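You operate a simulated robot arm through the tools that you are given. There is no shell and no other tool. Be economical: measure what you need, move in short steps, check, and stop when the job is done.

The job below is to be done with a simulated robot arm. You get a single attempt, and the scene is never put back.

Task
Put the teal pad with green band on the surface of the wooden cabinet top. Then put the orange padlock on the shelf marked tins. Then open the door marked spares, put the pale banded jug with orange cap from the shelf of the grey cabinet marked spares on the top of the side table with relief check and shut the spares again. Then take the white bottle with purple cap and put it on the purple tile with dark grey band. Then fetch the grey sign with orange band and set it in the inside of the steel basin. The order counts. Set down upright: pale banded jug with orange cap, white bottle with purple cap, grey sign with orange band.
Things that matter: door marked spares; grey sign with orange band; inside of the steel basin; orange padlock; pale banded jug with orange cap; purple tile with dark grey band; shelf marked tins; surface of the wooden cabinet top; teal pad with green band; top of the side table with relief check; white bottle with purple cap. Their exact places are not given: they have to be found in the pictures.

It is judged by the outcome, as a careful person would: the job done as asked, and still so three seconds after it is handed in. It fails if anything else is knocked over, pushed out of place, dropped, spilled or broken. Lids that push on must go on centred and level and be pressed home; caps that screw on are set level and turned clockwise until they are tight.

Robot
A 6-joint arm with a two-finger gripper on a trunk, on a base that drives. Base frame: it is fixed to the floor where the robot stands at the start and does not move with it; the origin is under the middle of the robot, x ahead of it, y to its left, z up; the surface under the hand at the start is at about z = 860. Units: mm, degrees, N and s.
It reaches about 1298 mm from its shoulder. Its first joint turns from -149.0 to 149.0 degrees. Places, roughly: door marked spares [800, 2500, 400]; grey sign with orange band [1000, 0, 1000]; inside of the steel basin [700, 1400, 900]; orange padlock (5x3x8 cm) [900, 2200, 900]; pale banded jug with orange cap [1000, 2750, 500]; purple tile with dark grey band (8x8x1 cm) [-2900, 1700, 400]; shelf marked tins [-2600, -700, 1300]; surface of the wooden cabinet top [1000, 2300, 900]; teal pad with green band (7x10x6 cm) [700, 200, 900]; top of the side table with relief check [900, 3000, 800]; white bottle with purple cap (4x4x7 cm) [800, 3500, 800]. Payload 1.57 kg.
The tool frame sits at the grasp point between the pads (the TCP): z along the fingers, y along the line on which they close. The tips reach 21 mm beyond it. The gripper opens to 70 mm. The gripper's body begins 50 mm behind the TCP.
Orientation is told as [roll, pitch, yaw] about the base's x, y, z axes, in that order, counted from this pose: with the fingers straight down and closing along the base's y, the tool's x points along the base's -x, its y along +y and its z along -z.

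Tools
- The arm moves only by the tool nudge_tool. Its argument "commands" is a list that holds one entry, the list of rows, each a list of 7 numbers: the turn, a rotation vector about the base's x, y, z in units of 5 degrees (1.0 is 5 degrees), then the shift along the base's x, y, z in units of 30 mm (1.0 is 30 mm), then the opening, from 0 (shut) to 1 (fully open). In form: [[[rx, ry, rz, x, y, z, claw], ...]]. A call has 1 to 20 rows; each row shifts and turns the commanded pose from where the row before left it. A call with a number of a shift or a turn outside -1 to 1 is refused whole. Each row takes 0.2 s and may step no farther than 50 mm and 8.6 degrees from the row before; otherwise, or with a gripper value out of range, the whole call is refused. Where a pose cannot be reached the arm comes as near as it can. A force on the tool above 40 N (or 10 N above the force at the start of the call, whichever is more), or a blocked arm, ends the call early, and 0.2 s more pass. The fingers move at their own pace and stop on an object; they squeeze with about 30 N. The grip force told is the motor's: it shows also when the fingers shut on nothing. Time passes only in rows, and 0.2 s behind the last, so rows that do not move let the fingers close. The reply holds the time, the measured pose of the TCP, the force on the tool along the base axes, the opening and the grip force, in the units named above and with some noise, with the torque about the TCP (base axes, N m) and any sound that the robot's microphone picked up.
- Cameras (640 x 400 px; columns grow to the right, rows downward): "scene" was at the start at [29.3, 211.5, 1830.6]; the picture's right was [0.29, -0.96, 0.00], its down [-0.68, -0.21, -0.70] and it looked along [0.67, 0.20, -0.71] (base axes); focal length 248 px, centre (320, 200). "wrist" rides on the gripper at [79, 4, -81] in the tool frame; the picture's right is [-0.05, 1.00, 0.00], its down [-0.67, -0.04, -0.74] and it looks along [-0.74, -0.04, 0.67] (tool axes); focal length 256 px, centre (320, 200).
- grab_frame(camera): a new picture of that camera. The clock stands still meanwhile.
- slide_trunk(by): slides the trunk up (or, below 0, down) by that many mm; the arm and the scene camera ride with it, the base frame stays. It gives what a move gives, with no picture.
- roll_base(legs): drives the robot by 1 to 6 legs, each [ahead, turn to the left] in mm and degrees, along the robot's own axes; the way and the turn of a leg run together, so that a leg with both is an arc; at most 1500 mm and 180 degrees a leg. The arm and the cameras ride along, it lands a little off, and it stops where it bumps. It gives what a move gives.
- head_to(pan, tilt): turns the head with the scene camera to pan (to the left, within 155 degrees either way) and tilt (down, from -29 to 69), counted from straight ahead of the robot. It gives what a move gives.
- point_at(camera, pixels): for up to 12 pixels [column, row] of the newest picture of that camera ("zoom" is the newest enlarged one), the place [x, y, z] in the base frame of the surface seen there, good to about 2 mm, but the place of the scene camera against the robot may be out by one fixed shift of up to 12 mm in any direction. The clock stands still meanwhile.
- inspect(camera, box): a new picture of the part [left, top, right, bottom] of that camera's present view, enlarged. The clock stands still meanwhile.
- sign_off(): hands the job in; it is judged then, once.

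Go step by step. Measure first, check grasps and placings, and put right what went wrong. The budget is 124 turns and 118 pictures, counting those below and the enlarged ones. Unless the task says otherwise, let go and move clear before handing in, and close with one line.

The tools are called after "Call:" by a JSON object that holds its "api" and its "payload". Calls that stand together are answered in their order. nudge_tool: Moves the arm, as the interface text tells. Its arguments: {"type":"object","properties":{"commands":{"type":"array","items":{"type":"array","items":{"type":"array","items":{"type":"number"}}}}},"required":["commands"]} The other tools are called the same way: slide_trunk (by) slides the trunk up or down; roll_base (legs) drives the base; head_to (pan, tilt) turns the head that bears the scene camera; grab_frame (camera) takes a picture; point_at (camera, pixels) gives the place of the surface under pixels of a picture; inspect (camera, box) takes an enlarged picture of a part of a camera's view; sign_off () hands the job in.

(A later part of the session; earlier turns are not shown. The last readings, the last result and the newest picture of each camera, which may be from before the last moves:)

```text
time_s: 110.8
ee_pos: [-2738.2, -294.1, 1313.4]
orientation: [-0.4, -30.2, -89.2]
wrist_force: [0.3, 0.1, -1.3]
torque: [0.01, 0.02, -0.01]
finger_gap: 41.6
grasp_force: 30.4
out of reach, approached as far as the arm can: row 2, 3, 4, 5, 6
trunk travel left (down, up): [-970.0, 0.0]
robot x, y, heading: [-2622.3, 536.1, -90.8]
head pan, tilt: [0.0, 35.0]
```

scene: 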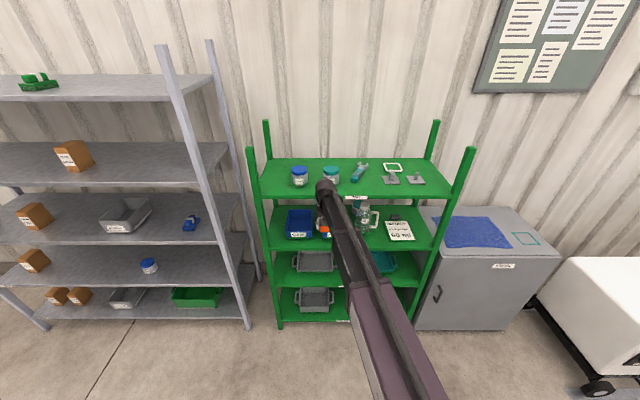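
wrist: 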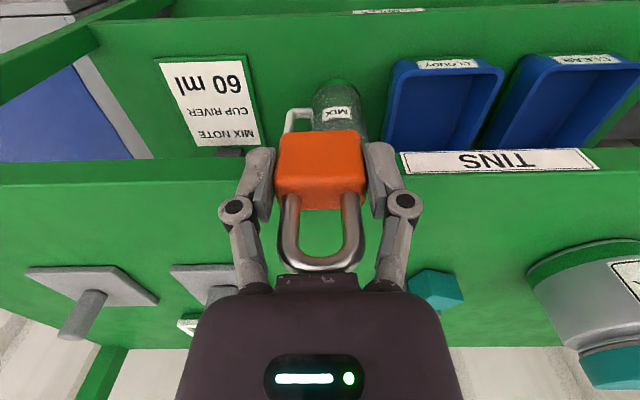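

The height gain shows a wrist-to-TCP length of about 180 mm. I'll tilt on to horizontal, which leaves the padlock lying flat over the shelf.

Call:
{"api": "nudge_tool", "payload": {"commands": [[[-1, 0, 0, 0, 0, 0.28, 0], [-1, 0, 0, 0, 0, 0.32, 0], [-1, 0, 0, 0, 0, 0.35, 0], [-1, 0, 0, 0, 0, 0.39, 0], [-1, 0, 0, 0, 0, 0.42, 0], [-1, 0, 0, 0, 0, 0.44, 0], [-1, 0, 0, 0, 0, 0.47, 0], [-1, 0, 0, 0, 0, 0.48, 0], [-1, 0, 0, 0, 0, 0.5, 0], [-1, 0, 0, 0, 0, 0.51, 0], [-1, 0, 0, 0, 0, 0.52, 0], [-1, 0, 0, 0, 0, 0.52, 0]]]}}

Call:
{"api": "grab_frame", "payload": {"camera": "wrist"}}

Call:
{"api": "grab_frame", "payload": {"camera": "scene"}}

```text
time_s: 113.5
ee_pos: [-2739.3, -295.6, 1474.8]
orientation: [-77.1, -89.3, -12.9]
wrist_force: [0.8, -0.6, -0.9]
torque: [0.02, -0.01, -0.01]
finger_gap: 41.1
grasp_force: 30.0
out of reach, approached as far as the arm can: row 10
trunk travel left (down, up): [-970.0, 0.0]
robot x, y, heading: [-2618.3, 538.9, -90.5]
head pan, tilt: [0.0, 35.0]
```

```text
83 pictures are left
```

wrist: 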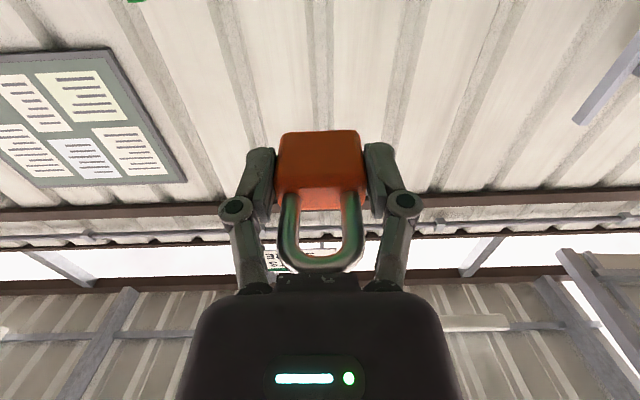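

```text
82 pictures are left
```

scene: 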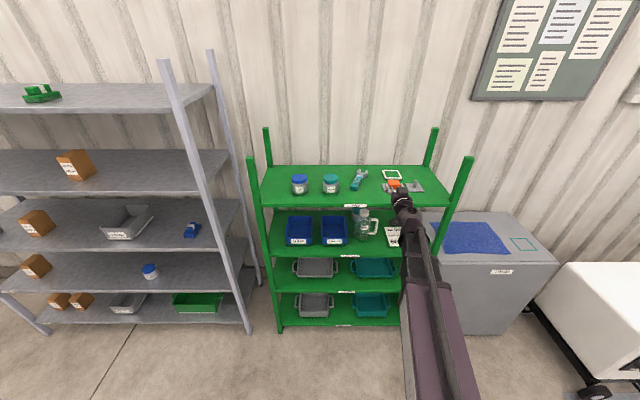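

The hand is horizontal at z 1475 with its camera hanging below, so I'll place near the front edge to keep the camera off the shelf. I'll lower to ≈1325 and roll in.

Call:
{"api": "slide_trunk", "payload": {"by": -150}}

Call:
{"api": "roll_base", "payload": {"legs": [[230, 0]]}}

Call:
{"api": "grab_frame", "payload": {"camera": "scene"}}

Call:
{"api": "inspect", "payload": {"camera": "scene", "box": [280, 130, 480, 270]}}

```text
time_s: 115.2
ee_pos: [-2739.8, -294.1, 1323.9]
orientation: [-76.0, -89.2, -14.0]
wrist_force: [-1.0, 0.2, -1.0]
torque: [-0.01, 0.01, 0.01]
finger_gap: 40.9
grasp_force: 29.9
trunk travel left (down, up): [-820.0, 150.0]
robot x, y, heading: [-2621.0, 535.0, -90.7]
head pan, tilt: [0.0, 35.0]
```

```text
time_s: 117.2
ee_pos: [-2744.4, -526.8, 1323.5]
orientation: [-72.1, -89.3, -18.0]
wrist_force: [0.0, 0.1, -2.8]
torque: [0.0, 0.02, -0.01]
finger_gap: 41.2
grasp_force: 29.4
trunk travel left (down, up): [-820.0, 150.0]
robot x, y, heading: [-2620.8, 307.4, -90.9]
head pan, tilt: [0.0, 35.0]
```

```text
81 pictures are left
```

scene: 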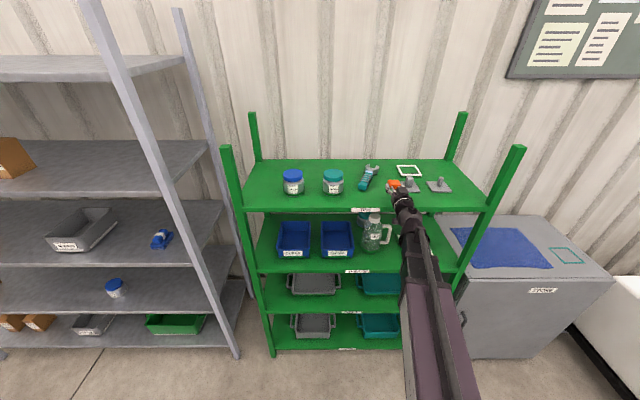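

```text
2.86 times, centred on (380, 200) of scene
```

zoom: 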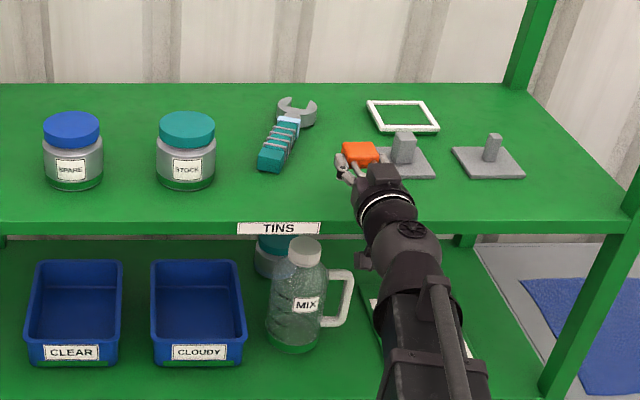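

Call:
{"api": "point_at", "payload": {"camera": "zoom", "pixels": [[403, 175], [432, 176], [385, 157], [265, 160], [270, 172], [403, 150], [350, 155]]}}

```text
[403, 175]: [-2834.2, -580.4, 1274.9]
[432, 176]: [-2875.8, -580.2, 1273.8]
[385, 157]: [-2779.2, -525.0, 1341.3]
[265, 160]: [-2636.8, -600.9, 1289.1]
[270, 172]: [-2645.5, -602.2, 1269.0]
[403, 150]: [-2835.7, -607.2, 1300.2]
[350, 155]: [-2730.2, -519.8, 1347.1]
```

The spot is clear (plate from x≈-2795, wrench to -2690). I'll nudge to (-2728,-540) and lower.

Call:
{"api": "nudge_tool", "payload": {"commands": [[[0, 0, 0, 0.5, -0.43, 0, 0]]]}}

Call:
{"api": "slide_trunk", "payload": {"by": -45}}

Call:
{"api": "inspect", "payload": {"camera": "scene", "box": [320, 120, 480, 230]}}

```text
time_s: 117.6
ee_pos: [-2729.1, -541.3, 1324.3]
orientation: [-78.7, -89.3, -11.6]
wrist_force: [-0.4, -0.8, -0.9]
torque: [0.01, 0.01, 0.0]
finger_gap: 41.2
grasp_force: 30.0
trunk travel left (down, up): [-820.0, 150.0]
robot x, y, heading: [-2617.8, 305.5, -90.8]
head pan, tilt: [0.0, 35.0]
```

```text
time_s: 118.5
ee_pos: [-2731.0, -539.0, 1279.6]
orientation: [-82.0, -89.3, -8.3]
wrist_force: [0.5, 0.3, -0.8]
torque: [-0.02, 0.0, 0.0]
finger_gap: 41.2
grasp_force: 30.1
trunk travel left (down, up): [-775.0, 195.0]
robot x, y, heading: [-2621.9, 304.7, -90.7]
head pan, tilt: [0.0, 35.0]
```

```text
3.64 times, centred on (400, 175) of scene
```

zoom: 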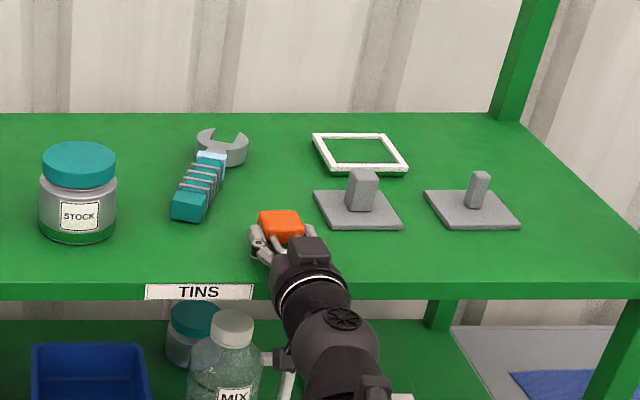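

Call:
{"api": "slide_trunk", "payload": {"by": -6}}

Call:
{"api": "slide_trunk", "payload": {"by": -3}}

Call:
{"api": "slide_trunk", "payload": {"by": -2}}

```text
time_s: 119.0
ee_pos: [-2728.9, -539.5, 1272.2]
orientation: [-81.6, -89.3, -8.5]
wrist_force: [-0.5, 5.4, -8.1]
torque: [-0.29, -0.1, -0.03]
finger_gap: 41.4
grasp_force: 30.4
trunk travel left (down, up): [-769.0, 201.0]
robot x, y, heading: [-2616.8, 304.0, -90.6]
head pan, tilt: [0.0, 35.0]
```

```text
time_s: 119.5
ee_pos: [-2729.6, -539.5, 1271.2]
orientation: [-81.7, -89.3, -8.3]
wrist_force: [-0.6, 2.2, -4.6]
torque: [-0.12, -0.02, -0.03]
finger_gap: 41.4
grasp_force: 29.5
trunk travel left (down, up): [-766.0, 204.0]
robot x, y, heading: [-2621.4, 306.0, -90.7]
head pan, tilt: [0.0, 35.0]
```

```text
time_s: 120.1
ee_pos: [-2729.1, -539.9, 1268.4]
orientation: [-82.1, -89.2, -8.2]
wrist_force: [0.0, 2.6, -2.3]
torque: [-0.04, -0.03, -0.04]
finger_gap: 41.5
grasp_force: 29.6
trunk travel left (down, up): [-764.0, 206.0]
robot x, y, heading: [-2620.6, 304.3, -90.8]
head pan, tilt: [0.0, 35.0]
```

Light contact forces appeared. I'll check pictures before releasing.

Call:
{"api": "grab_frame", "payload": {"camera": "wrist"}}

Call:
{"api": "inspect", "payload": {"camera": "scene", "box": [360, 150, 440, 210]}}

```text
78 pictures are left
```

wrist: 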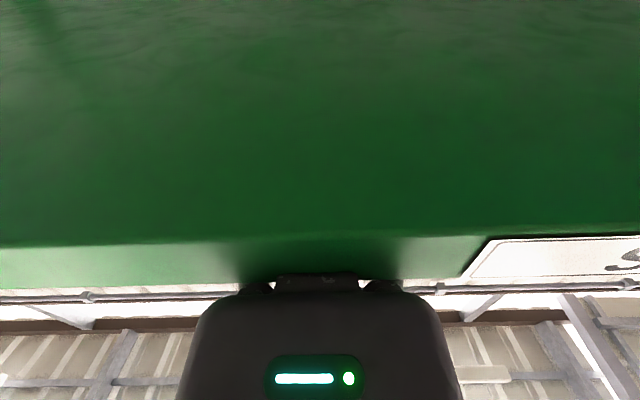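

```text
6.67 times, centred on (400, 180) of scene
```

zoom: 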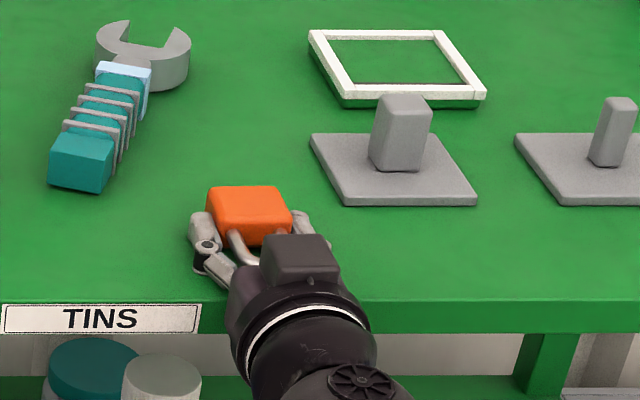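

The palm may be brushing the shelf edge (Fy>0), so I'll pull back 8 mm and then lower further.

Call:
{"api": "nudge_tool", "payload": {"commands": [[[0, 0, 0, 0, 0.27, 0, 0]]]}}

Call:
{"api": "slide_trunk", "payload": {"by": -3}}

```text
time_s: 120.5
ee_pos: [-2729.5, -531.4, 1268.8]
orientation: [-81.0, -89.3, -9.2]
wrist_force: [0.1, 0.1, -0.4]
torque: [0.0, 0.02, 0.01]
finger_gap: 41.3
grasp_force: 29.7
trunk travel left (down, up): [-764.0, 206.0]
robot x, y, heading: [-2622.1, 307.1, -90.8]
head pan, tilt: [0.0, 35.0]
```

```text
time_s: 121.0
ee_pos: [-2729.6, -531.9, 1267.8]
orientation: [-89.9, -89.8, -0.2]
wrist_force: [1.8, 1.8, 12.2]
torque: [0.11, -0.36, -0.12]
finger_gap: 41.3
grasp_force: 29.9
trunk travel left (down, up): [-762.0, 208.0]
robot x, y, heading: [-2624.5, 304.5, -90.7]
head pan, tilt: [0.0, 35.0]
stopped: the force on the tool passed its limit at 44 N (the readings are from after the stop); the commanded pose is now the measured one
```

There was firm contact on the shelf. I'll release and withdraw straight back.

Call:
{"api": "nudge_tool", "payload": {"commands": [[[0, 0, 0, 0, 0, 0.03, 0.4], [0, 0, 0, 0, 0, 0, 0.75], [0, 0, 0, 0, 0, 0, 0.75], [0, 0, 0, 0, 0, 0, 0.75], [0, 0, 0, 0, 0.5, 0, 0.75], [0, 0, 0, 0, 1, 0, 0.75], [0, 0, 0, 0, 1, 0, 0.75], [0, 0, 0, 0, 1, 0, 0.75]]]}}

Call:
{"api": "grab_frame", "payload": {"camera": "scene"}}

Call:
{"api": "inspect", "payload": {"camera": "scene", "box": [360, 150, 440, 210]}}

```text
time_s: 122.0
ee_pos: [-2731.4, -532.2, 1268.0]
orientation: [-176.6, -89.8, 86.1]
wrist_force: [-0.1, -4.4, 18.7]
torque: [0.67, -0.28, -0.39]
finger_gap: 47.6
grasp_force: 0.2
trunk travel left (down, up): [-762.0, 208.0]
robot x, y, heading: [-2619.4, 305.4, -90.9]
head pan, tilt: [0.0, 35.0]
stopped in row 5: the force on the tool passed its limit at 61 N (the readings are from after the stop); the commanded pose is now the measured one
```

```text
76 pictures are left
```

scene: 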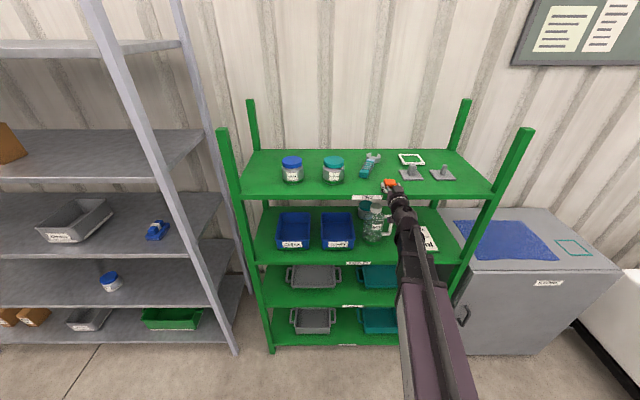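

```text
6.67 times, centred on (400, 180) of scene
```

zoom: 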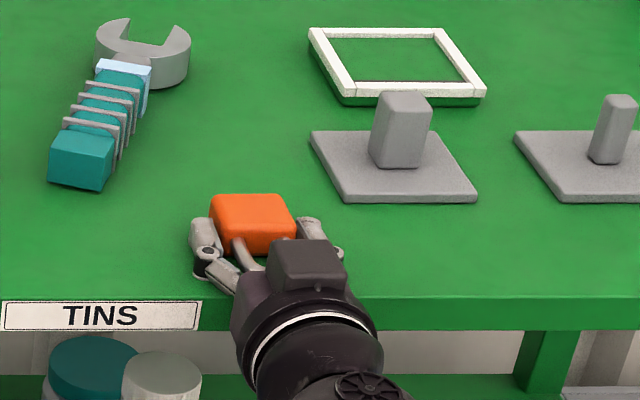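

The gripper is still pressing on the shelf (Fz≈19 N), so I'll lift the trunk a few mm, then open and withdraw.

Call:
{"api": "slide_trunk", "payload": {"by": 4}}

Call:
{"api": "nudge_tool", "payload": {"commands": [[[0, 0, 0, 0, 0, 0, 0.8], [0, 0, 0, 0, 0, 0, 0.8], [0, 0, 0, 0, 0, 0, 0.8]]]}}

Call:
{"api": "inspect", "payload": {"camera": "scene", "box": [360, 150, 440, 210]}}

```text
time_s: 122.6
ee_pos: [-2732.4, -532.1, 1270.0]
orientation: [-109.2, -89.9, 18.8]
wrist_force: [-0.1, -0.3, -0.6]
torque: [0.0, 0.04, 0.0]
finger_gap: 52.7
grasp_force: 0.2
trunk travel left (down, up): [-766.0, 204.0]
robot x, y, heading: [-2620.9, 302.3, -90.9]
head pan, tilt: [0.0, 35.0]
```

```text
time_s: 123.4
ee_pos: [-2730.4, -533.0, 1270.9]
orientation: [-113.8, -90.0, 23.5]
wrist_force: [0.1, -0.6, 0.4]
torque: [-0.01, 0.02, -0.01]
finger_gap: 56.3
grasp_force: 0.1
trunk travel left (down, up): [-766.0, 204.0]
robot x, y, heading: [-2624.1, 306.1, -90.6]
head pan, tilt: [0.0, 35.0]
```

```text
6.67 times, centred on (400, 180) of scene
```

zoom: 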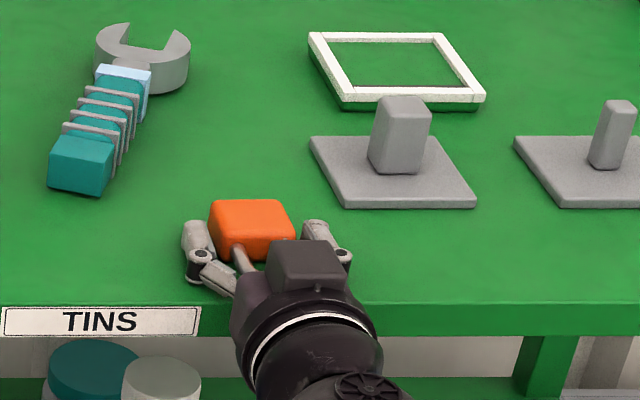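

Free now. I'll back away in y.

Call:
{"api": "nudge_tool", "payload": {"commands": [[[0, 0, 0, 0, 0.5, 0, 0.8], [0, 0, 0, 0, 1, 0, 0.8], [0, 0, 0, 0, 1, 0, 0.8], [0, 0, 0, 0, 1, 0, 0.8]]]}}

Call:
{"api": "inspect", "payload": {"camera": "scene", "box": [340, 140, 460, 220]}}

Call:
{"api": "point_at", "payload": {"camera": "zoom", "pixels": [[273, 203], [290, 240], [250, 240], [273, 230]]}}

```text
time_s: 124.4
ee_pos: [-2731.0, -426.0, 1270.9]
orientation: [-41.9, -90.0, -48.4]
wrist_force: [0.5, -0.2, -0.1]
torque: [0.03, -0.02, -0.01]
finger_gap: 55.6
grasp_force: 0.0
trunk travel left (down, up): [-766.0, 204.0]
robot x, y, heading: [-2620.0, 304.1, -90.8]
head pan, tilt: [0.0, 35.0]
```

```text
5.00 times, centred on (400, 180) of scene
```

zoom: 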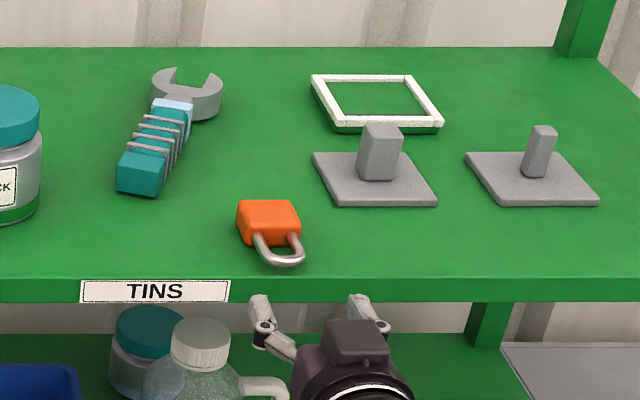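

```text
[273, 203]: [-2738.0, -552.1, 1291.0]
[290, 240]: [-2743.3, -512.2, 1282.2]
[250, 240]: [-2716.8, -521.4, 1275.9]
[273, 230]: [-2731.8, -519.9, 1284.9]
```

The padlock lies fully on the TINS shelf. Next I'll drive back to the cabinet with the hand kept horizontal.

Call:
{"api": "roll_base", "payload": {"legs": [[-400, 0], [0, 90.8], [1350, 0], [0, 54], [990, 0], [985, 0]]}}

Call:
{"api": "roll_base", "payload": {"legs": [[0, -54]]}}

Call:
{"api": "head_to", "payload": {"pan": 15, "tilt": 45}}

Call:
{"api": "grab_frame", "payload": {"camera": "scene"}}

```text
time_s: 156.5
ee_pos: [394.4, 2900.7, 1270.1]
orientation: [-34.8, -89.9, 90.1]
wrist_force: [-1.1, -0.2, 0.0]
torque: [0.02, -0.01, 0.0]
finger_gap: 55.9
grasp_force: 0.0
trunk travel left (down, up): [-766.0, 204.0]
robot x, y, heading: [-111.8, 2354.7, 54.9]
head pan, tilt: [0.0, 35.0]
```

```text
time_s: 160.4
ee_pos: [624.1, 2266.5, 1271.0]
orientation: [-62.6, -89.9, 63.8]
wrist_force: [-1.1, 0.6, 0.8]
torque: [0.02, 0.0, -0.02]
finger_gap: 56.3
grasp_force: 0.1
trunk travel left (down, up): [-766.0, 204.0]
robot x, y, heading: [-110.9, 2332.5, 1.0]
head pan, tilt: [0.0, 35.0]
```

```text
time_s: 161.2
ee_pos: [625.4, 2263.8, 1270.6]
orientation: [-31.5, -89.9, 32.6]
wrist_force: [-0.9, 0.7, -0.6]
torque: [-0.01, -0.01, -0.02]
finger_gap: 56.0
grasp_force: 0.2
trunk travel left (down, up): [-766.0, 204.0]
robot x, y, heading: [-107.6, 2331.0, 1.0]
head pan, tilt: [15.0, 45.0]
```

```text
72 pictures are left
```

scene: 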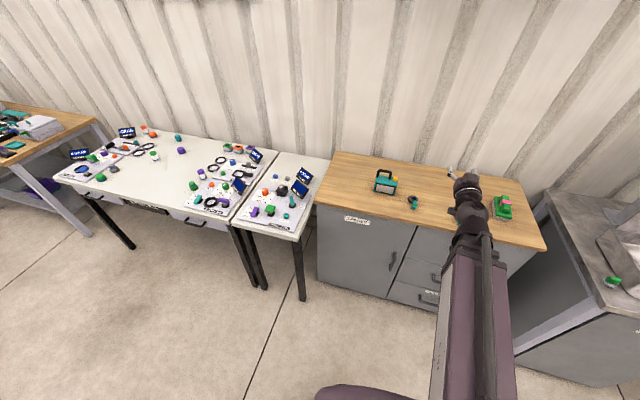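

Call:
{"api": "point_at", "payload": {"camera": "scene", "pixels": [[392, 253], [392, 268], [390, 262], [355, 250], [323, 280], [400, 270], [318, 215], [311, 222], [297, 245], [330, 165], [240, 220], [405, 245]]}}

Call:
{"api": "inspect", "payload": {"camera": "scene", "box": [60, 120, 340, 300]}}

Call:
{"api": "inspect", "payload": {"camera": "scene", "box": [300, 190, 450, 310]}}

```text
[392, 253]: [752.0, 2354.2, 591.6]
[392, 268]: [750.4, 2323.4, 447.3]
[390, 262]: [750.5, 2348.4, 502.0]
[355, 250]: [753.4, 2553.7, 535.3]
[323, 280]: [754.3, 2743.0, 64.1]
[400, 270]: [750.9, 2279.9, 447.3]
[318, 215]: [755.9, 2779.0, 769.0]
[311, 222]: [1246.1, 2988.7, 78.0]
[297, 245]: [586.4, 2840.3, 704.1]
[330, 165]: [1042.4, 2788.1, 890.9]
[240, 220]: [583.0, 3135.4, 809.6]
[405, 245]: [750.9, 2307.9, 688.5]
```

```text
2.22 times, centred on (200, 210) of scene
```

zoom: 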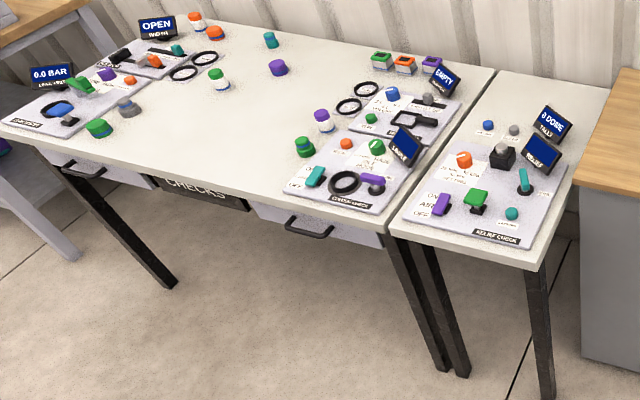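

```text
3.33 times, centred on (375, 250) of scene
```

zoom: 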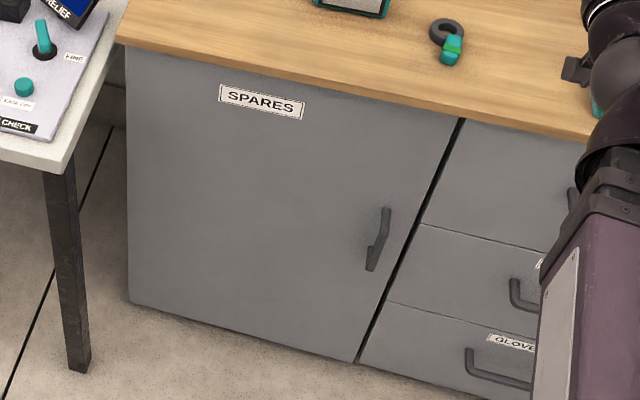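

The Relief Check table top is visible, with the door's handle near (392,262). I'll measure the handle and free table spots precisely.

Call:
{"api": "point_at", "payload": {"camera": "zoom", "pixels": [[387, 213], [384, 230], [380, 245], [375, 258], [371, 266], [460, 125], [358, 358], [130, 300], [128, 60], [60, 150], [395, 240]]}}

Call:
{"api": "point_at", "payload": {"camera": "scene", "pixels": [[300, 165], [285, 160], [310, 205], [240, 205], [290, 185], [278, 160], [320, 160], [202, 173], [208, 172]]}}

```text
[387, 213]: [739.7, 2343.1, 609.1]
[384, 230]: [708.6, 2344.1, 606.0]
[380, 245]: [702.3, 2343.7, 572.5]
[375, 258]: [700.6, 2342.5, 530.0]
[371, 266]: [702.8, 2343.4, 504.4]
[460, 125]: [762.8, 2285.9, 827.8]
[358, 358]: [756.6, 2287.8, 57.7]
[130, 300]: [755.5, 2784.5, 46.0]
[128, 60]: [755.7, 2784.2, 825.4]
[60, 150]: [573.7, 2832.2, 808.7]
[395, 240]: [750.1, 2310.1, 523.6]
```

```text
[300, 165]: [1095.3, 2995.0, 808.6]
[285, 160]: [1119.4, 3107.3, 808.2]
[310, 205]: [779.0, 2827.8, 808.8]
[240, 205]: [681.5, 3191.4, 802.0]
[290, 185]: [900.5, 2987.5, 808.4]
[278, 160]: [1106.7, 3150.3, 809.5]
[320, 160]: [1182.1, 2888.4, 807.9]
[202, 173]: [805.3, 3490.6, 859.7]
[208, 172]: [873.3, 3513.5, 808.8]
```

The handle is a vertical bar at about (702,2343), z 495–605. I'll open fully, align y, and lower the trunk by 715.

Call:
{"api": "nudge_tool", "payload": {"commands": [[[0, 0, 0, -0.5, 1, 0, 1], [0, 0, 0, -0.5, 1, 0, 1], [0, 0, 0, 0, 0.5, 0, 1]]]}}

Call:
{"api": "slide_trunk", "payload": {"by": -715}}

Call:
{"api": "grab_frame", "payload": {"camera": "wrist"}}

Call:
{"api": "grab_frame", "payload": {"camera": "scene"}}

```text
time_s: 162.0
ee_pos: [614.2, 2340.3, 1270.8]
orientation: [-71.8, -89.9, 73.0]
wrist_force: [-0.1, 0.6, -0.6]
torque: [0.02, 0.03, 0.02]
finger_gap: 70.1
grasp_force: 0.1
out of reach, approached as far as the arm can: row 2
trunk travel left (down, up): [-766.0, 204.0]
robot x, y, heading: [-110.0, 2332.3, 0.9]
head pan, tilt: [15.0, 45.0]
```

```text
refused: -715 is not a number from -400 to 400
```

```text
69 pictures are left
```

wrist: 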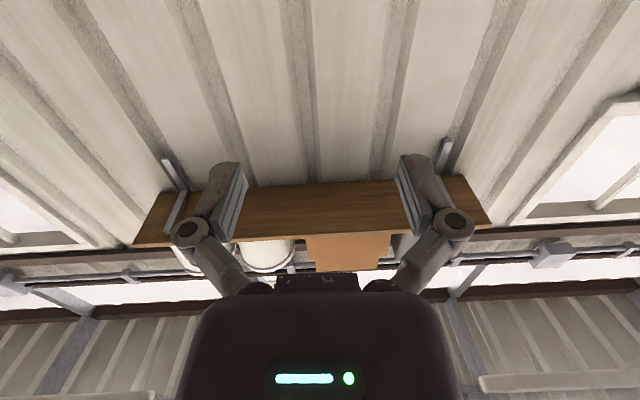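

```text
68 pictures are left
```

scene: 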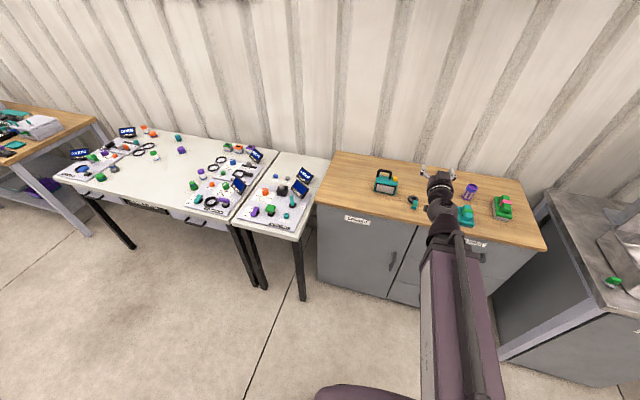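

Call:
{"api": "slide_trunk", "payload": {"by": -400}}

Call:
{"api": "slide_trunk", "payload": {"by": -318}}

Call:
{"api": "grab_frame", "payload": {"camera": "wrist"}}

Call:
{"api": "grab_frame", "payload": {"camera": "scene"}}

```text
time_s: 165.8
ee_pos: [613.3, 2339.8, 871.0]
orientation: [-68.4, -89.8, 69.6]
wrist_force: [0.2, -0.6, -0.2]
torque: [0.03, -0.02, 0.01]
finger_gap: 70.2
grasp_force: 0.1
trunk travel left (down, up): [-366.0, 604.0]
robot x, y, heading: [-110.4, 2333.1, 1.0]
head pan, tilt: [15.0, 45.0]
```

```text
time_s: 169.0
ee_pos: [613.6, 2338.8, 553.0]
orientation: [-68.0, -89.9, 69.3]
wrist_force: [0.0, 0.5, -0.7]
torque: [0.01, -0.05, 0.0]
finger_gap: 70.0
grasp_force: 0.1
trunk travel left (down, up): [-48.0, 922.0]
robot x, y, heading: [-112.0, 2334.4, 1.2]
head pan, tilt: [15.0, 45.0]
```

```text
67 pictures are left
```

wrist: 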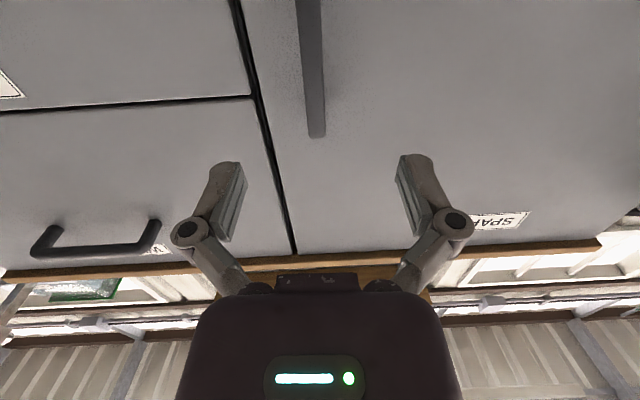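

```text
66 pictures are left
```

scene: 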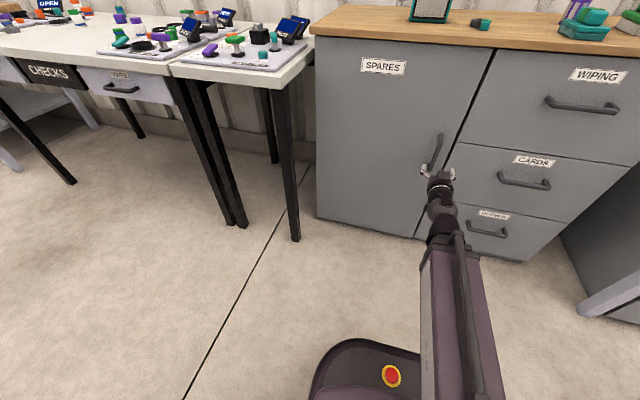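

Call:
{"api": "point_at", "payload": {"camera": "wrist", "pixels": [[311, 50], [315, 100], [317, 130], [328, 120], [255, 90], [420, 80], [302, 60], [321, 60]]}}

```text
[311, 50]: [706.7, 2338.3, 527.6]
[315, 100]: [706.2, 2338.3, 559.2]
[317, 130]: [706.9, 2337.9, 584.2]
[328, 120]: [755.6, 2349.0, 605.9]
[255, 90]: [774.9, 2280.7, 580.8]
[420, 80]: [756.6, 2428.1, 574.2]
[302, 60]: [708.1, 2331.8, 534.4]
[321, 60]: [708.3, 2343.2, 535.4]
```

The bar is centered at y≈2338 with its front at x≈706. I'll advance to x≈711 and grip.

Call:
{"api": "nudge_tool", "payload": {"commands": [[[0, 0, 0, 1, 0, 0, 1], [0, 0, 0, 1, 0, 0, 1], [0, 0, 0, 1, 0, 0, 1], [0, 0, 0, 0.25, 0, 0, 1], [0, 0, 0, 0, 0, 0, 0], [0, 0, 0, 0, 0, 0, 0], [0, 0, 0, 0, 0, 0, 0], [0, 0, 0, 0, 0, 0, 0], [0, 0, 0, 0, 0, 0, 0]]]}}

```text
time_s: 171.0
ee_pos: [711.3, 2336.5, 552.2]
orientation: [9.2, -89.8, -8.5]
wrist_force: [-15.4, -33.2, -6.3]
torque: [0.0, 0.17, -0.12]
finger_gap: 12.9
grasp_force: 32.0
trunk travel left (down, up): [-48.0, 922.0]
robot x, y, heading: [-111.0, 2332.9, 1.1]
head pan, tilt: [15.0, 45.0]
```

Gripped, but the arm is too folded to pull through an arc from here. I'll release, back the base up 300 mm, and regrip with the arm extended.

Call:
{"api": "nudge_tool", "payload": {"commands": [[[0, 0, 0, 0, 0, 0, 1], [0, 0, 0, 0, 0, 0, 1], [0, 0, 0, 0, 0, 0, 1], [0, 0, 0, -1, 0, 0, 1], [0, 0, 0, -1, 0, 0, 1]]]}}

Call:
{"api": "roll_base", "payload": {"legs": [[-300, 0]]}}

Call:
{"api": "nudge_tool", "payload": {"commands": [[[0, 0, 0, 1, 0, 0, 1], [0, 0, 0, 1, 0, 0, 1], [0, 0, 0, 1, 0, 0, 1], [0, 0, 0, 1, 0, 0, 1], [0, 0, 0, 1, 0, 0, 1], [0, 0, 0, 1, 0, 0, 1], [0, 0, 0, 1, 0, 0, 1], [0, 0, 0, 1, 0, 0, 1], [0, 0, 0, 1, 0, 0, 1]]]}}

Call:
{"api": "grab_frame", "payload": {"camera": "wrist"}}

Call:
{"api": "point_at", "payload": {"camera": "wrist", "pixels": [[311, 50], [313, 70], [315, 100], [317, 130]]}}

```text
time_s: 172.2
ee_pos: [649.3, 2341.2, 552.3]
orientation: [-41.0, -89.9, 42.3]
wrist_force: [0.8, 0.2, 0.3]
torque: [0.0, 0.01, 0.0]
finger_gap: 69.9
grasp_force: 0.0
trunk travel left (down, up): [-48.0, 922.0]
robot x, y, heading: [-111.4, 2331.0, 0.8]
head pan, tilt: [15.0, 45.0]
```

```text
time_s: 174.6
ee_pos: [343.9, 2335.2, 551.5]
orientation: [-37.6, -89.9, 38.8]
wrist_force: [0.9, 0.2, 0.6]
torque: [0.02, 0.04, 0.03]
finger_gap: 69.7
grasp_force: 0.1
trunk travel left (down, up): [-48.0, 922.0]
robot x, y, heading: [-414.5, 2327.1, 0.9]
head pan, tilt: [15.0, 45.0]
```

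```text
time_s: 176.6
ee_pos: [614.4, 2335.4, 552.7]
orientation: [-34.9, -89.9, 36.0]
wrist_force: [-0.2, -0.1, -0.8]
torque: [0.02, 0.01, 0.03]
finger_gap: 70.0
grasp_force: 0.1
trunk travel left (down, up): [-48.0, 922.0]
robot x, y, heading: [-415.5, 2324.7, 1.0]
head pan, tilt: [15.0, 45.0]
```

```text
65 pictures are left
```

wrist: 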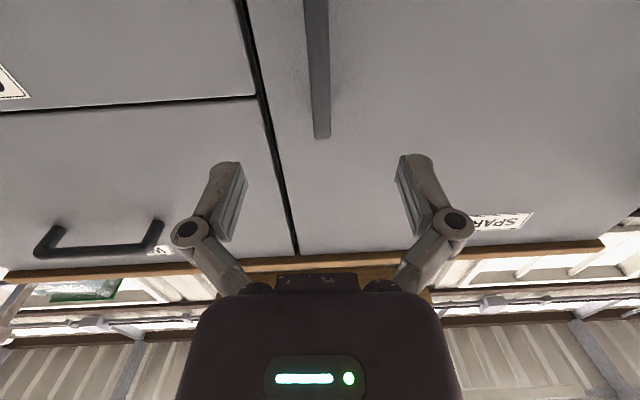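

```text
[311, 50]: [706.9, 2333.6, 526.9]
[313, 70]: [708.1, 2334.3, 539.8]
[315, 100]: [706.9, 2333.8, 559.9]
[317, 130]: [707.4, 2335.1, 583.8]
```

Call:
{"api": "nudge_tool", "payload": {"commands": [[[0, 0, 0, 1, 0, 0, 1], [0, 0, 0, 1, 0, 0, 1], [0, 0, 0, 1, 0, 0, 1], [0, 0, 0, 0.25, 0, 0, 1], [0, 0, 0, 0, 0, 0, 0], [0, 0, 0, 0, 0, 0, 0], [0, 0, 0, 0, 0, 0, 0], [0, 0, 0, 0, 0, 0, 0]]]}}

Call:
{"api": "nudge_tool", "payload": {"commands": [[[0, 0, -0.75, -0.958, 0.13, 0, 0], [0, 0, -0.75, -0.949, 0.19, 0, 0], [0, 0, -0.75, -0.933, 0.255, 0, 0]]]}}

```text
time_s: 178.4
ee_pos: [710.5, 2336.2, 551.5]
orientation: [-38.2, -89.8, 39.5]
wrist_force: [-15.9, 19.9, -4.7]
torque: [0.07, 0.11, 0.14]
finger_gap: 13.2
grasp_force: 31.7
trunk travel left (down, up): [-48.0, 922.0]
robot x, y, heading: [-418.5, 2322.1, 1.0]
head pan, tilt: [15.0, 45.0]
```

```text
time_s: 179.2
ee_pos: [627.4, 2356.6, 551.0]
orientation: [-26.5, -89.8, 16.8]
wrist_force: [7.6, 25.1, 7.2]
torque: [0.11, 0.1, 0.18]
finger_gap: 13.2
grasp_force: 31.6
trunk travel left (down, up): [-48.0, 922.0]
robot x, y, heading: [-416.4, 2325.4, 1.3]
head pan, tilt: [15.0, 45.0]
```

The door follows. I'll continue the arc to about 30°.

Call:
{"api": "nudge_tool", "payload": {"commands": [[[0, 0, -0.75, -0.913, 0.33, 0, 0], [0, 0, -0.75, -0.893, 0.39, 0, 0], [0, 0, -0.75, -0.863, 0.44, 0, 0], [0, 0, -0.75, -0.837, 0.5, 0, 0], [0, 0, -0.75, -0.803, 0.55, 0, 0]]]}}

Call:
{"api": "grab_frame", "payload": {"camera": "scene"}}

```text
time_s: 180.4
ee_pos: [498.5, 2421.1, 551.9]
orientation: [-45.5, -89.7, 17.2]
wrist_force: [15.9, 21.8, 7.0]
torque: [0.37, 0.41, 0.18]
finger_gap: 13.0
grasp_force: 32.4
trunk travel left (down, up): [-48.0, 922.0]
robot x, y, heading: [-416.3, 2327.3, 1.1]
head pan, tilt: [15.0, 45.0]
```

```text
64 pictures are left
```

scene: 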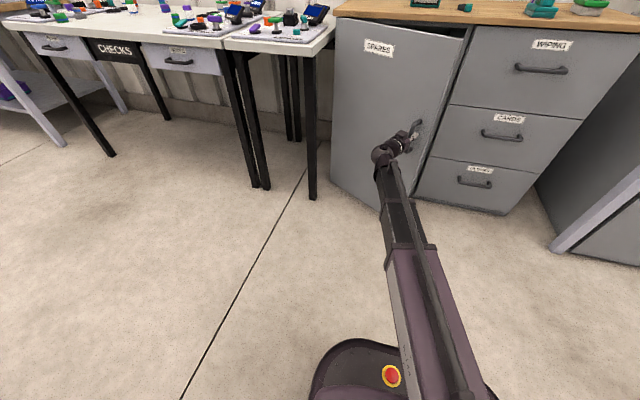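

Call:
{"api": "nudge_tool", "payload": {"commands": [[[0, 0, -0.75, -0.763, 0.59, 0, 0], [0, 0, -0.75, -0.727, 0.64, 0, 0], [0, 0, -0.75, -0.68, 0.687, 0, 0], [0, 0, -0.75, -0.633, 0.73, 0, 0], [0, 0, -0.75, -0.59, 0.767, 0, 0]]]}}

Call:
{"api": "nudge_tool", "payload": {"commands": [[[0, 0, -0.75, -0.533, 0.807, 0, 0], [0, 0, -0.75, -0.48, 0.84, 0, 0], [0, 0, -0.75, -0.423, 0.87, 0, 0]]]}}

Call:
{"api": "grab_frame", "payload": {"camera": "scene"}}

```text
time_s: 181.7
ee_pos: [398.0, 2521.9, 553.1]
orientation: [-110.2, -89.9, 63.3]
wrist_force: [2.6, 1.9, -4.2]
torque: [-0.27, -0.28, -0.06]
finger_gap: 13.0
grasp_force: 32.1
trunk travel left (down, up): [-48.0, 922.0]
robot x, y, heading: [-416.9, 2324.6, 1.1]
head pan, tilt: [15.0, 45.0]
stopped in row 5: the force on the tool passed its limit at 41 N (the readings are from after the stop); the commanded pose is now the measured one
```

```text
time_s: 182.5
ee_pos: [354.3, 2598.8, 552.4]
orientation: [-119.9, -90.0, 61.7]
wrist_force: [1.3, 1.2, -10.4]
torque: [0.61, 0.27, 0.09]
finger_gap: 12.9
grasp_force: 32.0
trunk travel left (down, up): [-48.0, 922.0]
robot x, y, heading: [-416.8, 2324.0, 1.2]
head pan, tilt: [15.0, 45.0]
```

```text
63 pictures are left
```

scene: 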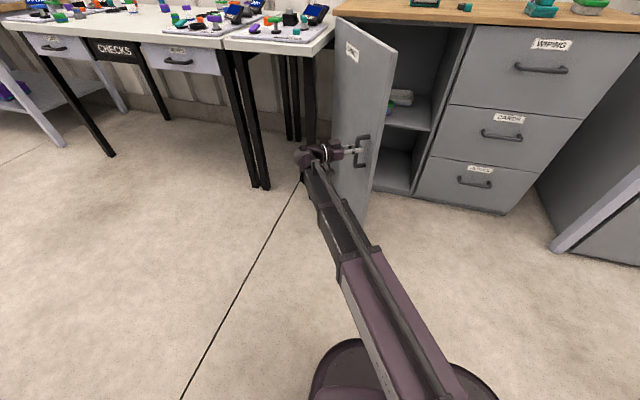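

About 60° open. I'll continue to about 79°.

Call:
{"api": "nudge_tool", "payload": {"commands": [[[0, 0, -0.75, -0.367, 0.893, 0, 0], [0, 0, -0.75, -0.307, 0.917, 0, 0], [0, 0, -0.75, -0.247, 0.933, 0, 0], [0, 0, -0.75, -0.187, 0.95, 0, 0], [0, 0, -0.75, -0.123, 0.96, 0, 0]]]}}

Call:
{"api": "nudge_tool", "payload": {"commands": [[[0, 0, 0, 0, 0, 0, 0.6], [0, 0, 0, 0, 0, 0, 0.6], [0, 0, 0, 0, 0, 0, 0.6], [0, 0, 0, -0.17, 0.98, 0, 0.6], [0, 0, 0, -0.17, 0.98, 0, 0.6]]]}}

Call:
{"api": "grab_frame", "payload": {"camera": "scene"}}

```text
time_s: 183.9
ee_pos: [322.7, 2711.1, 552.5]
orientation: [-73.1, -90.0, -1.1]
wrist_force: [-1.5, -0.3, -7.2]
torque: [-0.85, -0.33, 0.0]
finger_gap: 13.1
grasp_force: 31.2
out of reach, approached as far as the arm can: row 5
trunk travel left (down, up): [-48.0, 922.0]
robot x, y, heading: [-414.7, 2329.8, 1.1]
head pan, tilt: [15.0, 45.0]
stopped in row 5: the force on the tool passed its limit at 42 N (the readings are from after the stop); the commanded pose is now the measured one
```

```text
time_s: 185.1
ee_pos: [336.2, 2741.6, 552.9]
orientation: [-45.6, -89.9, -27.2]
wrist_force: [-18.2, -2.4, -4.6]
torque: [0.09, -0.21, -0.28]
finger_gap: 54.4
grasp_force: 9.2
out of reach, approached as far as the arm can: row 4, 5
trunk travel left (down, up): [-48.0, 922.0]
robot x, y, heading: [-412.1, 2326.0, 0.9]
head pan, tilt: [15.0, 45.0]
```

```text
62 pictures are left
```

scene: 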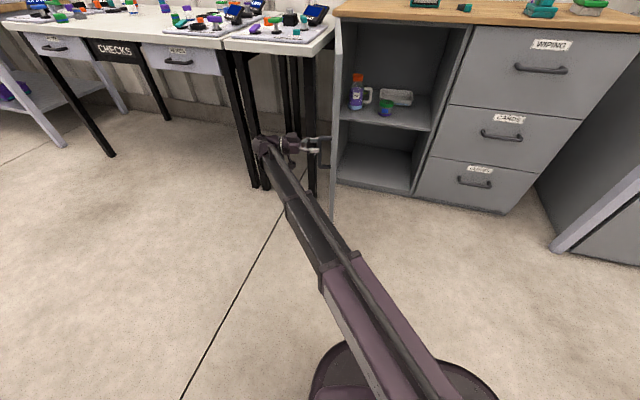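

The door is nearly fully open and the jug (orange cap, purple bands) shows at (356,92). I need to free the fingers from the handle, so I'll look with the wrist camera.

Call:
{"api": "grab_frame", "payload": {"camera": "wrist"}}

Call:
{"api": "inspect", "payload": {"camera": "scene", "box": [230, 40, 470, 210]}}

Call:
{"api": "point_at", "payload": {"camera": "zoom", "pixels": [[338, 105], [335, 170], [340, 120], [340, 165], [366, 160], [380, 185], [450, 155], [420, 185], [525, 225], [290, 390], [293, 140], [335, 190]]}}

```text
61 pictures are left
```

wrist: 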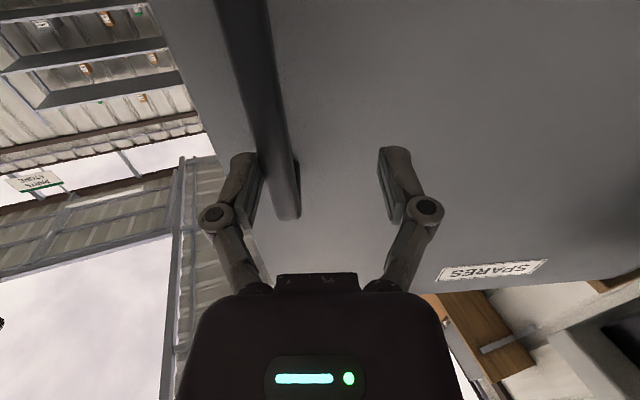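

```text
2.35 times, centred on (350, 125) of scene
```

zoom: 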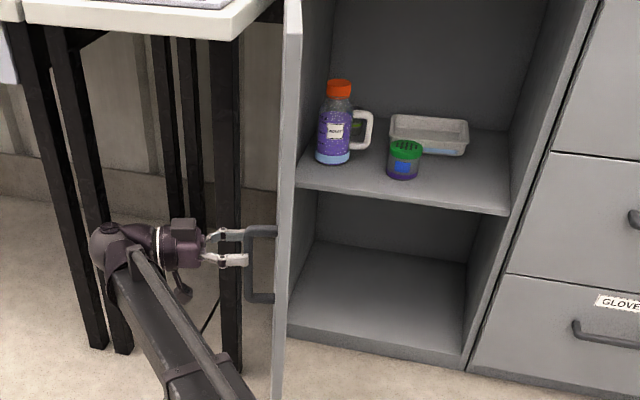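

```text
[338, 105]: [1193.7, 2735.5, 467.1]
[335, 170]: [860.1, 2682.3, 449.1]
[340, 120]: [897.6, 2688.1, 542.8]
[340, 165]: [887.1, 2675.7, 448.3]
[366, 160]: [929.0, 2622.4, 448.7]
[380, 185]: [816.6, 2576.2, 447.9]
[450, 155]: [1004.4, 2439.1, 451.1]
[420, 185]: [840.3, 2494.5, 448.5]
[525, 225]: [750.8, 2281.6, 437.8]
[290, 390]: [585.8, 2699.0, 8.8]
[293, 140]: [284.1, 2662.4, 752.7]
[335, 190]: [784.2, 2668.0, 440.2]
```

The bar sits near one finger. A small left turn of the base pulls the hand out roughly along its axis, so I'll do that.

Call:
{"api": "roll_base", "payload": {"legs": [[0, 7]]}}

Call:
{"api": "grab_frame", "payload": {"camera": "wrist"}}

Call:
{"api": "grab_frame", "payload": {"camera": "scene"}}

```text
time_s: 186.2
ee_pos: [279.6, 2832.9, 552.9]
orientation: [-72.1, -89.9, 6.7]
wrist_force: [0.7, 0.8, 0.4]
torque: [0.0, -0.02, -0.05]
finger_gap: 42.0
grasp_force: 0.1
trunk travel left (down, up): [-48.0, 922.0]
robot x, y, heading: [-418.2, 2326.2, 7.6]
head pan, tilt: [15.0, 45.0]
```

```text
59 pictures are left
```

wrist: 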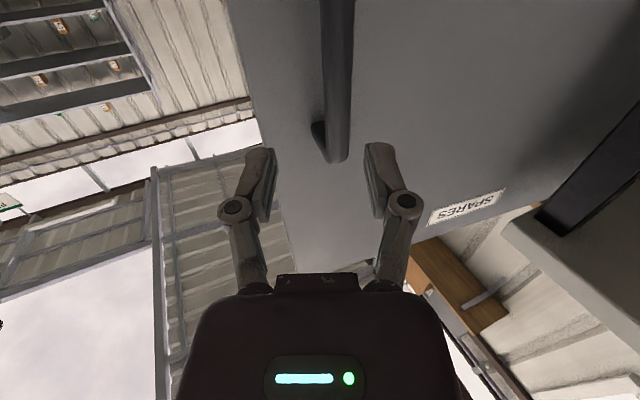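

```text
58 pictures are left
```

scene: 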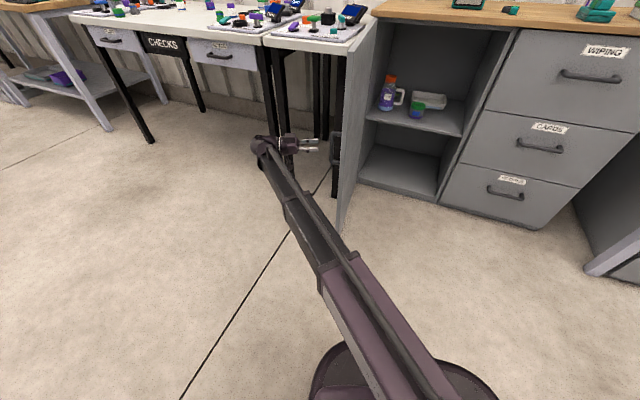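

The hand is free of the handle. I'll measure the jug in a zoom before planning the grasp.

Call:
{"api": "inspect", "payload": {"camera": "scene", "box": [350, 50, 480, 140]}}

Call:
{"api": "point_at", "payload": {"camera": "zoom", "pixels": [[205, 130], [190, 145], [218, 145], [205, 155], [200, 180], [165, 210], [220, 240], [190, 270], [268, 215], [190, 230], [350, 270], [105, 200]]}}

```text
4.44 times, centred on (415, 95) of scene
```

zoom: 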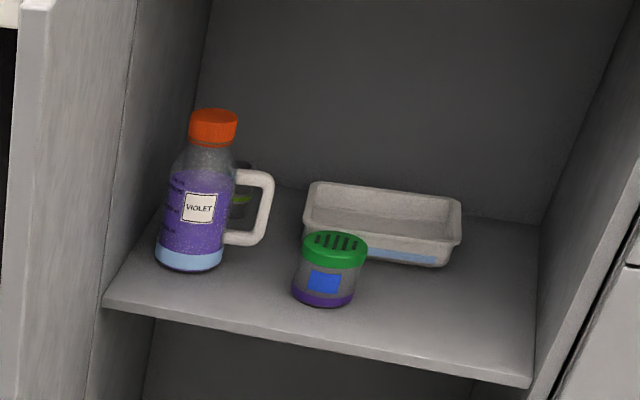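

```text
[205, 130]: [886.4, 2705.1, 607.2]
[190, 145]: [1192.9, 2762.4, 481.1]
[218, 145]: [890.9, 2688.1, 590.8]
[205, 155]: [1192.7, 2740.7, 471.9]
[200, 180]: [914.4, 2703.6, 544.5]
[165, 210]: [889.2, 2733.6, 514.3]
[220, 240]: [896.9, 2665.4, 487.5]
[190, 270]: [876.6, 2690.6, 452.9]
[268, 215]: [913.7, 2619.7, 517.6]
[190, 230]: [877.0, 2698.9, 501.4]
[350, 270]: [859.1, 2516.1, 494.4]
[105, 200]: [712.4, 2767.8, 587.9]
```

The jug center is near (908,2698) and its cap is about 52 mm wide at z≈581–614, so I'll take it by the cap from the front. First I'll back away and straighten the hand.

Call:
{"api": "roll_base", "payload": {"legs": [[-250, 0]]}}

Call:
{"api": "nudge_tool", "payload": {"commands": [[[0, 0, 1, 0, -0.5, 0, 1], [0, 0, 1, 0, -0.5, 0, 1], [0, 0, 1, 0, -0.5, 0, 1], [0, 0, 1, 0, -0.5, 0, 1], [0, 0, 1, 0, -0.5, 0, 1], [0, 0, 1, 0, -0.5, 0, 1], [0, 0, 1, 0, -0.5, 0, 1], [0, 0, 1, 0, -0.5, 0, 1], [0, 0, 1, 0, -0.5, 0, 1], [0, 0, 1, 0, -0.5, 0, 1], [0, 0, 1, 0, -0.5, 0, 1], [0, 0, 1, 0, -0.5, 0, 1], [0, 0, 1, 0, -0.5, 0, 1], [0, 0, 1, 0, -0.5, 0, 1], [0, 0, 1, 0, -0.5, 0, 1]]]}}

Call:
{"api": "slide_trunk", "payload": {"by": 45}}

Call:
{"api": "roll_base", "payload": {"legs": [[0, -7.5]]}}

Call:
{"api": "grab_frame", "payload": {"camera": "scene"}}

```text
time_s: 188.3
ee_pos: [33.7, 2799.8, 551.9]
orientation: [-73.0, -89.9, 7.3]
wrist_force: [1.0, 0.3, -0.2]
torque: [-0.01, -0.01, 0.03]
finger_gap: 41.8
grasp_force: 0.0
trunk travel left (down, up): [-48.0, 922.0]
robot x, y, heading: [-671.9, 2297.2, 7.2]
head pan, tilt: [15.0, 45.0]
```

```text
time_s: 191.5
ee_pos: [34.4, 2572.9, 553.1]
orientation: [-90.1, -89.9, 99.5]
wrist_force: [-0.2, -0.7, 0.6]
torque: [-0.03, 0.0, 0.04]
finger_gap: 70.0
grasp_force: 0.1
trunk travel left (down, up): [-48.0, 922.0]
robot x, y, heading: [-662.5, 2296.5, 7.5]
head pan, tilt: [15.0, 45.0]
```

```text
time_s: 192.4
ee_pos: [35.1, 2574.5, 598.1]
orientation: [-90.2, -89.9, 99.5]
wrist_force: [0.0, -0.3, -0.9]
torque: [0.01, 0.0, 0.0]
finger_gap: 70.1
grasp_force: 0.0
trunk travel left (down, up): [-93.0, 877.0]
robot x, y, heading: [-662.8, 2293.9, 7.8]
head pan, tilt: [15.0, 45.0]
```

```text
time_s: 193.5
ee_pos: [65.9, 2475.9, 596.9]
orientation: [-101.9, -89.8, 103.4]
wrist_force: [-0.3, 1.0, 0.1]
torque: [0.0, 0.0, -0.03]
finger_gap: 70.0
grasp_force: 0.1
trunk travel left (down, up): [-93.0, 877.0]
robot x, y, heading: [-660.5, 2290.6, -0.1]
head pan, tilt: [15.0, 45.0]
```

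```text
56 pictures are left
```

scene: 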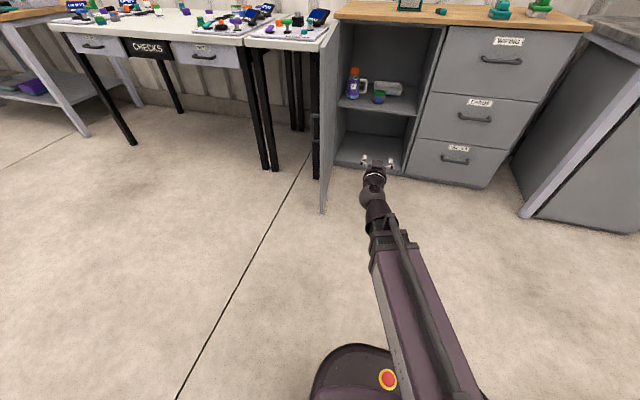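

Clear. I'll drive ahead 540, then shift toward the jug with some left yaw.

Call:
{"api": "roll_base", "payload": {"legs": [[540, 0]]}}

Call:
{"api": "nudge_tool", "payload": {"commands": [[[0, 0, 1, 0, 1, 0, 1], [0, 0, 1, 0, 1, 0, 1], [0, 0, 1, 0, 1, 0, 1], [0, 0, 0, 0, 1, 0, 1], [0, 0, 0, 0, 1, 0, 1]]]}}

Call:
{"api": "grab_frame", "payload": {"camera": "wrist"}}

Call:
{"api": "grab_frame", "payload": {"camera": "scene"}}

```text
time_s: 197.2
ee_pos: [599.1, 2482.9, 598.2]
orientation: [-89.7, -90.0, 91.4]
wrist_force: [0.1, 0.5, 0.1]
torque: [-0.01, -0.01, 0.01]
finger_gap: 69.9
grasp_force: 0.0
trunk travel left (down, up): [-93.0, 877.0]
robot x, y, heading: [-127.9, 2295.2, 0.4]
head pan, tilt: [15.0, 45.0]
```

```text
time_s: 198.4
ee_pos: [599.3, 2632.8, 597.7]
orientation: [-89.6, -89.9, 106.4]
wrist_force: [-0.8, 0.0, 0.6]
torque: [-0.03, -0.01, 0.02]
finger_gap: 70.1
grasp_force: 0.0
trunk travel left (down, up): [-93.0, 877.0]
robot x, y, heading: [-123.8, 2293.0, 0.5]
head pan, tilt: [15.0, 45.0]
```

```text
55 pictures are left
```

wrist: 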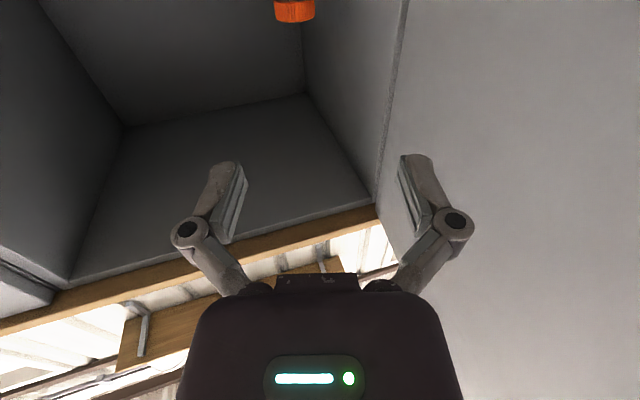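

```text
54 pictures are left
```

scene: 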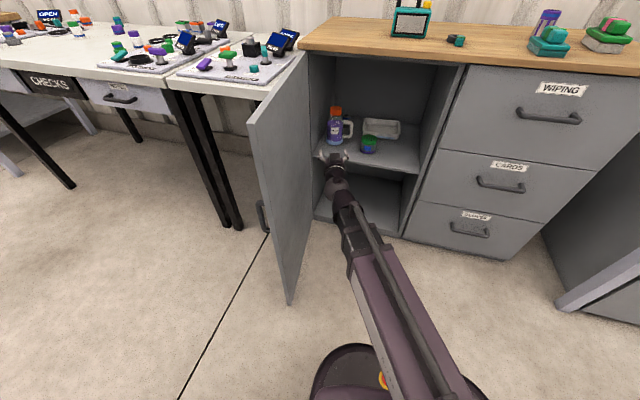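

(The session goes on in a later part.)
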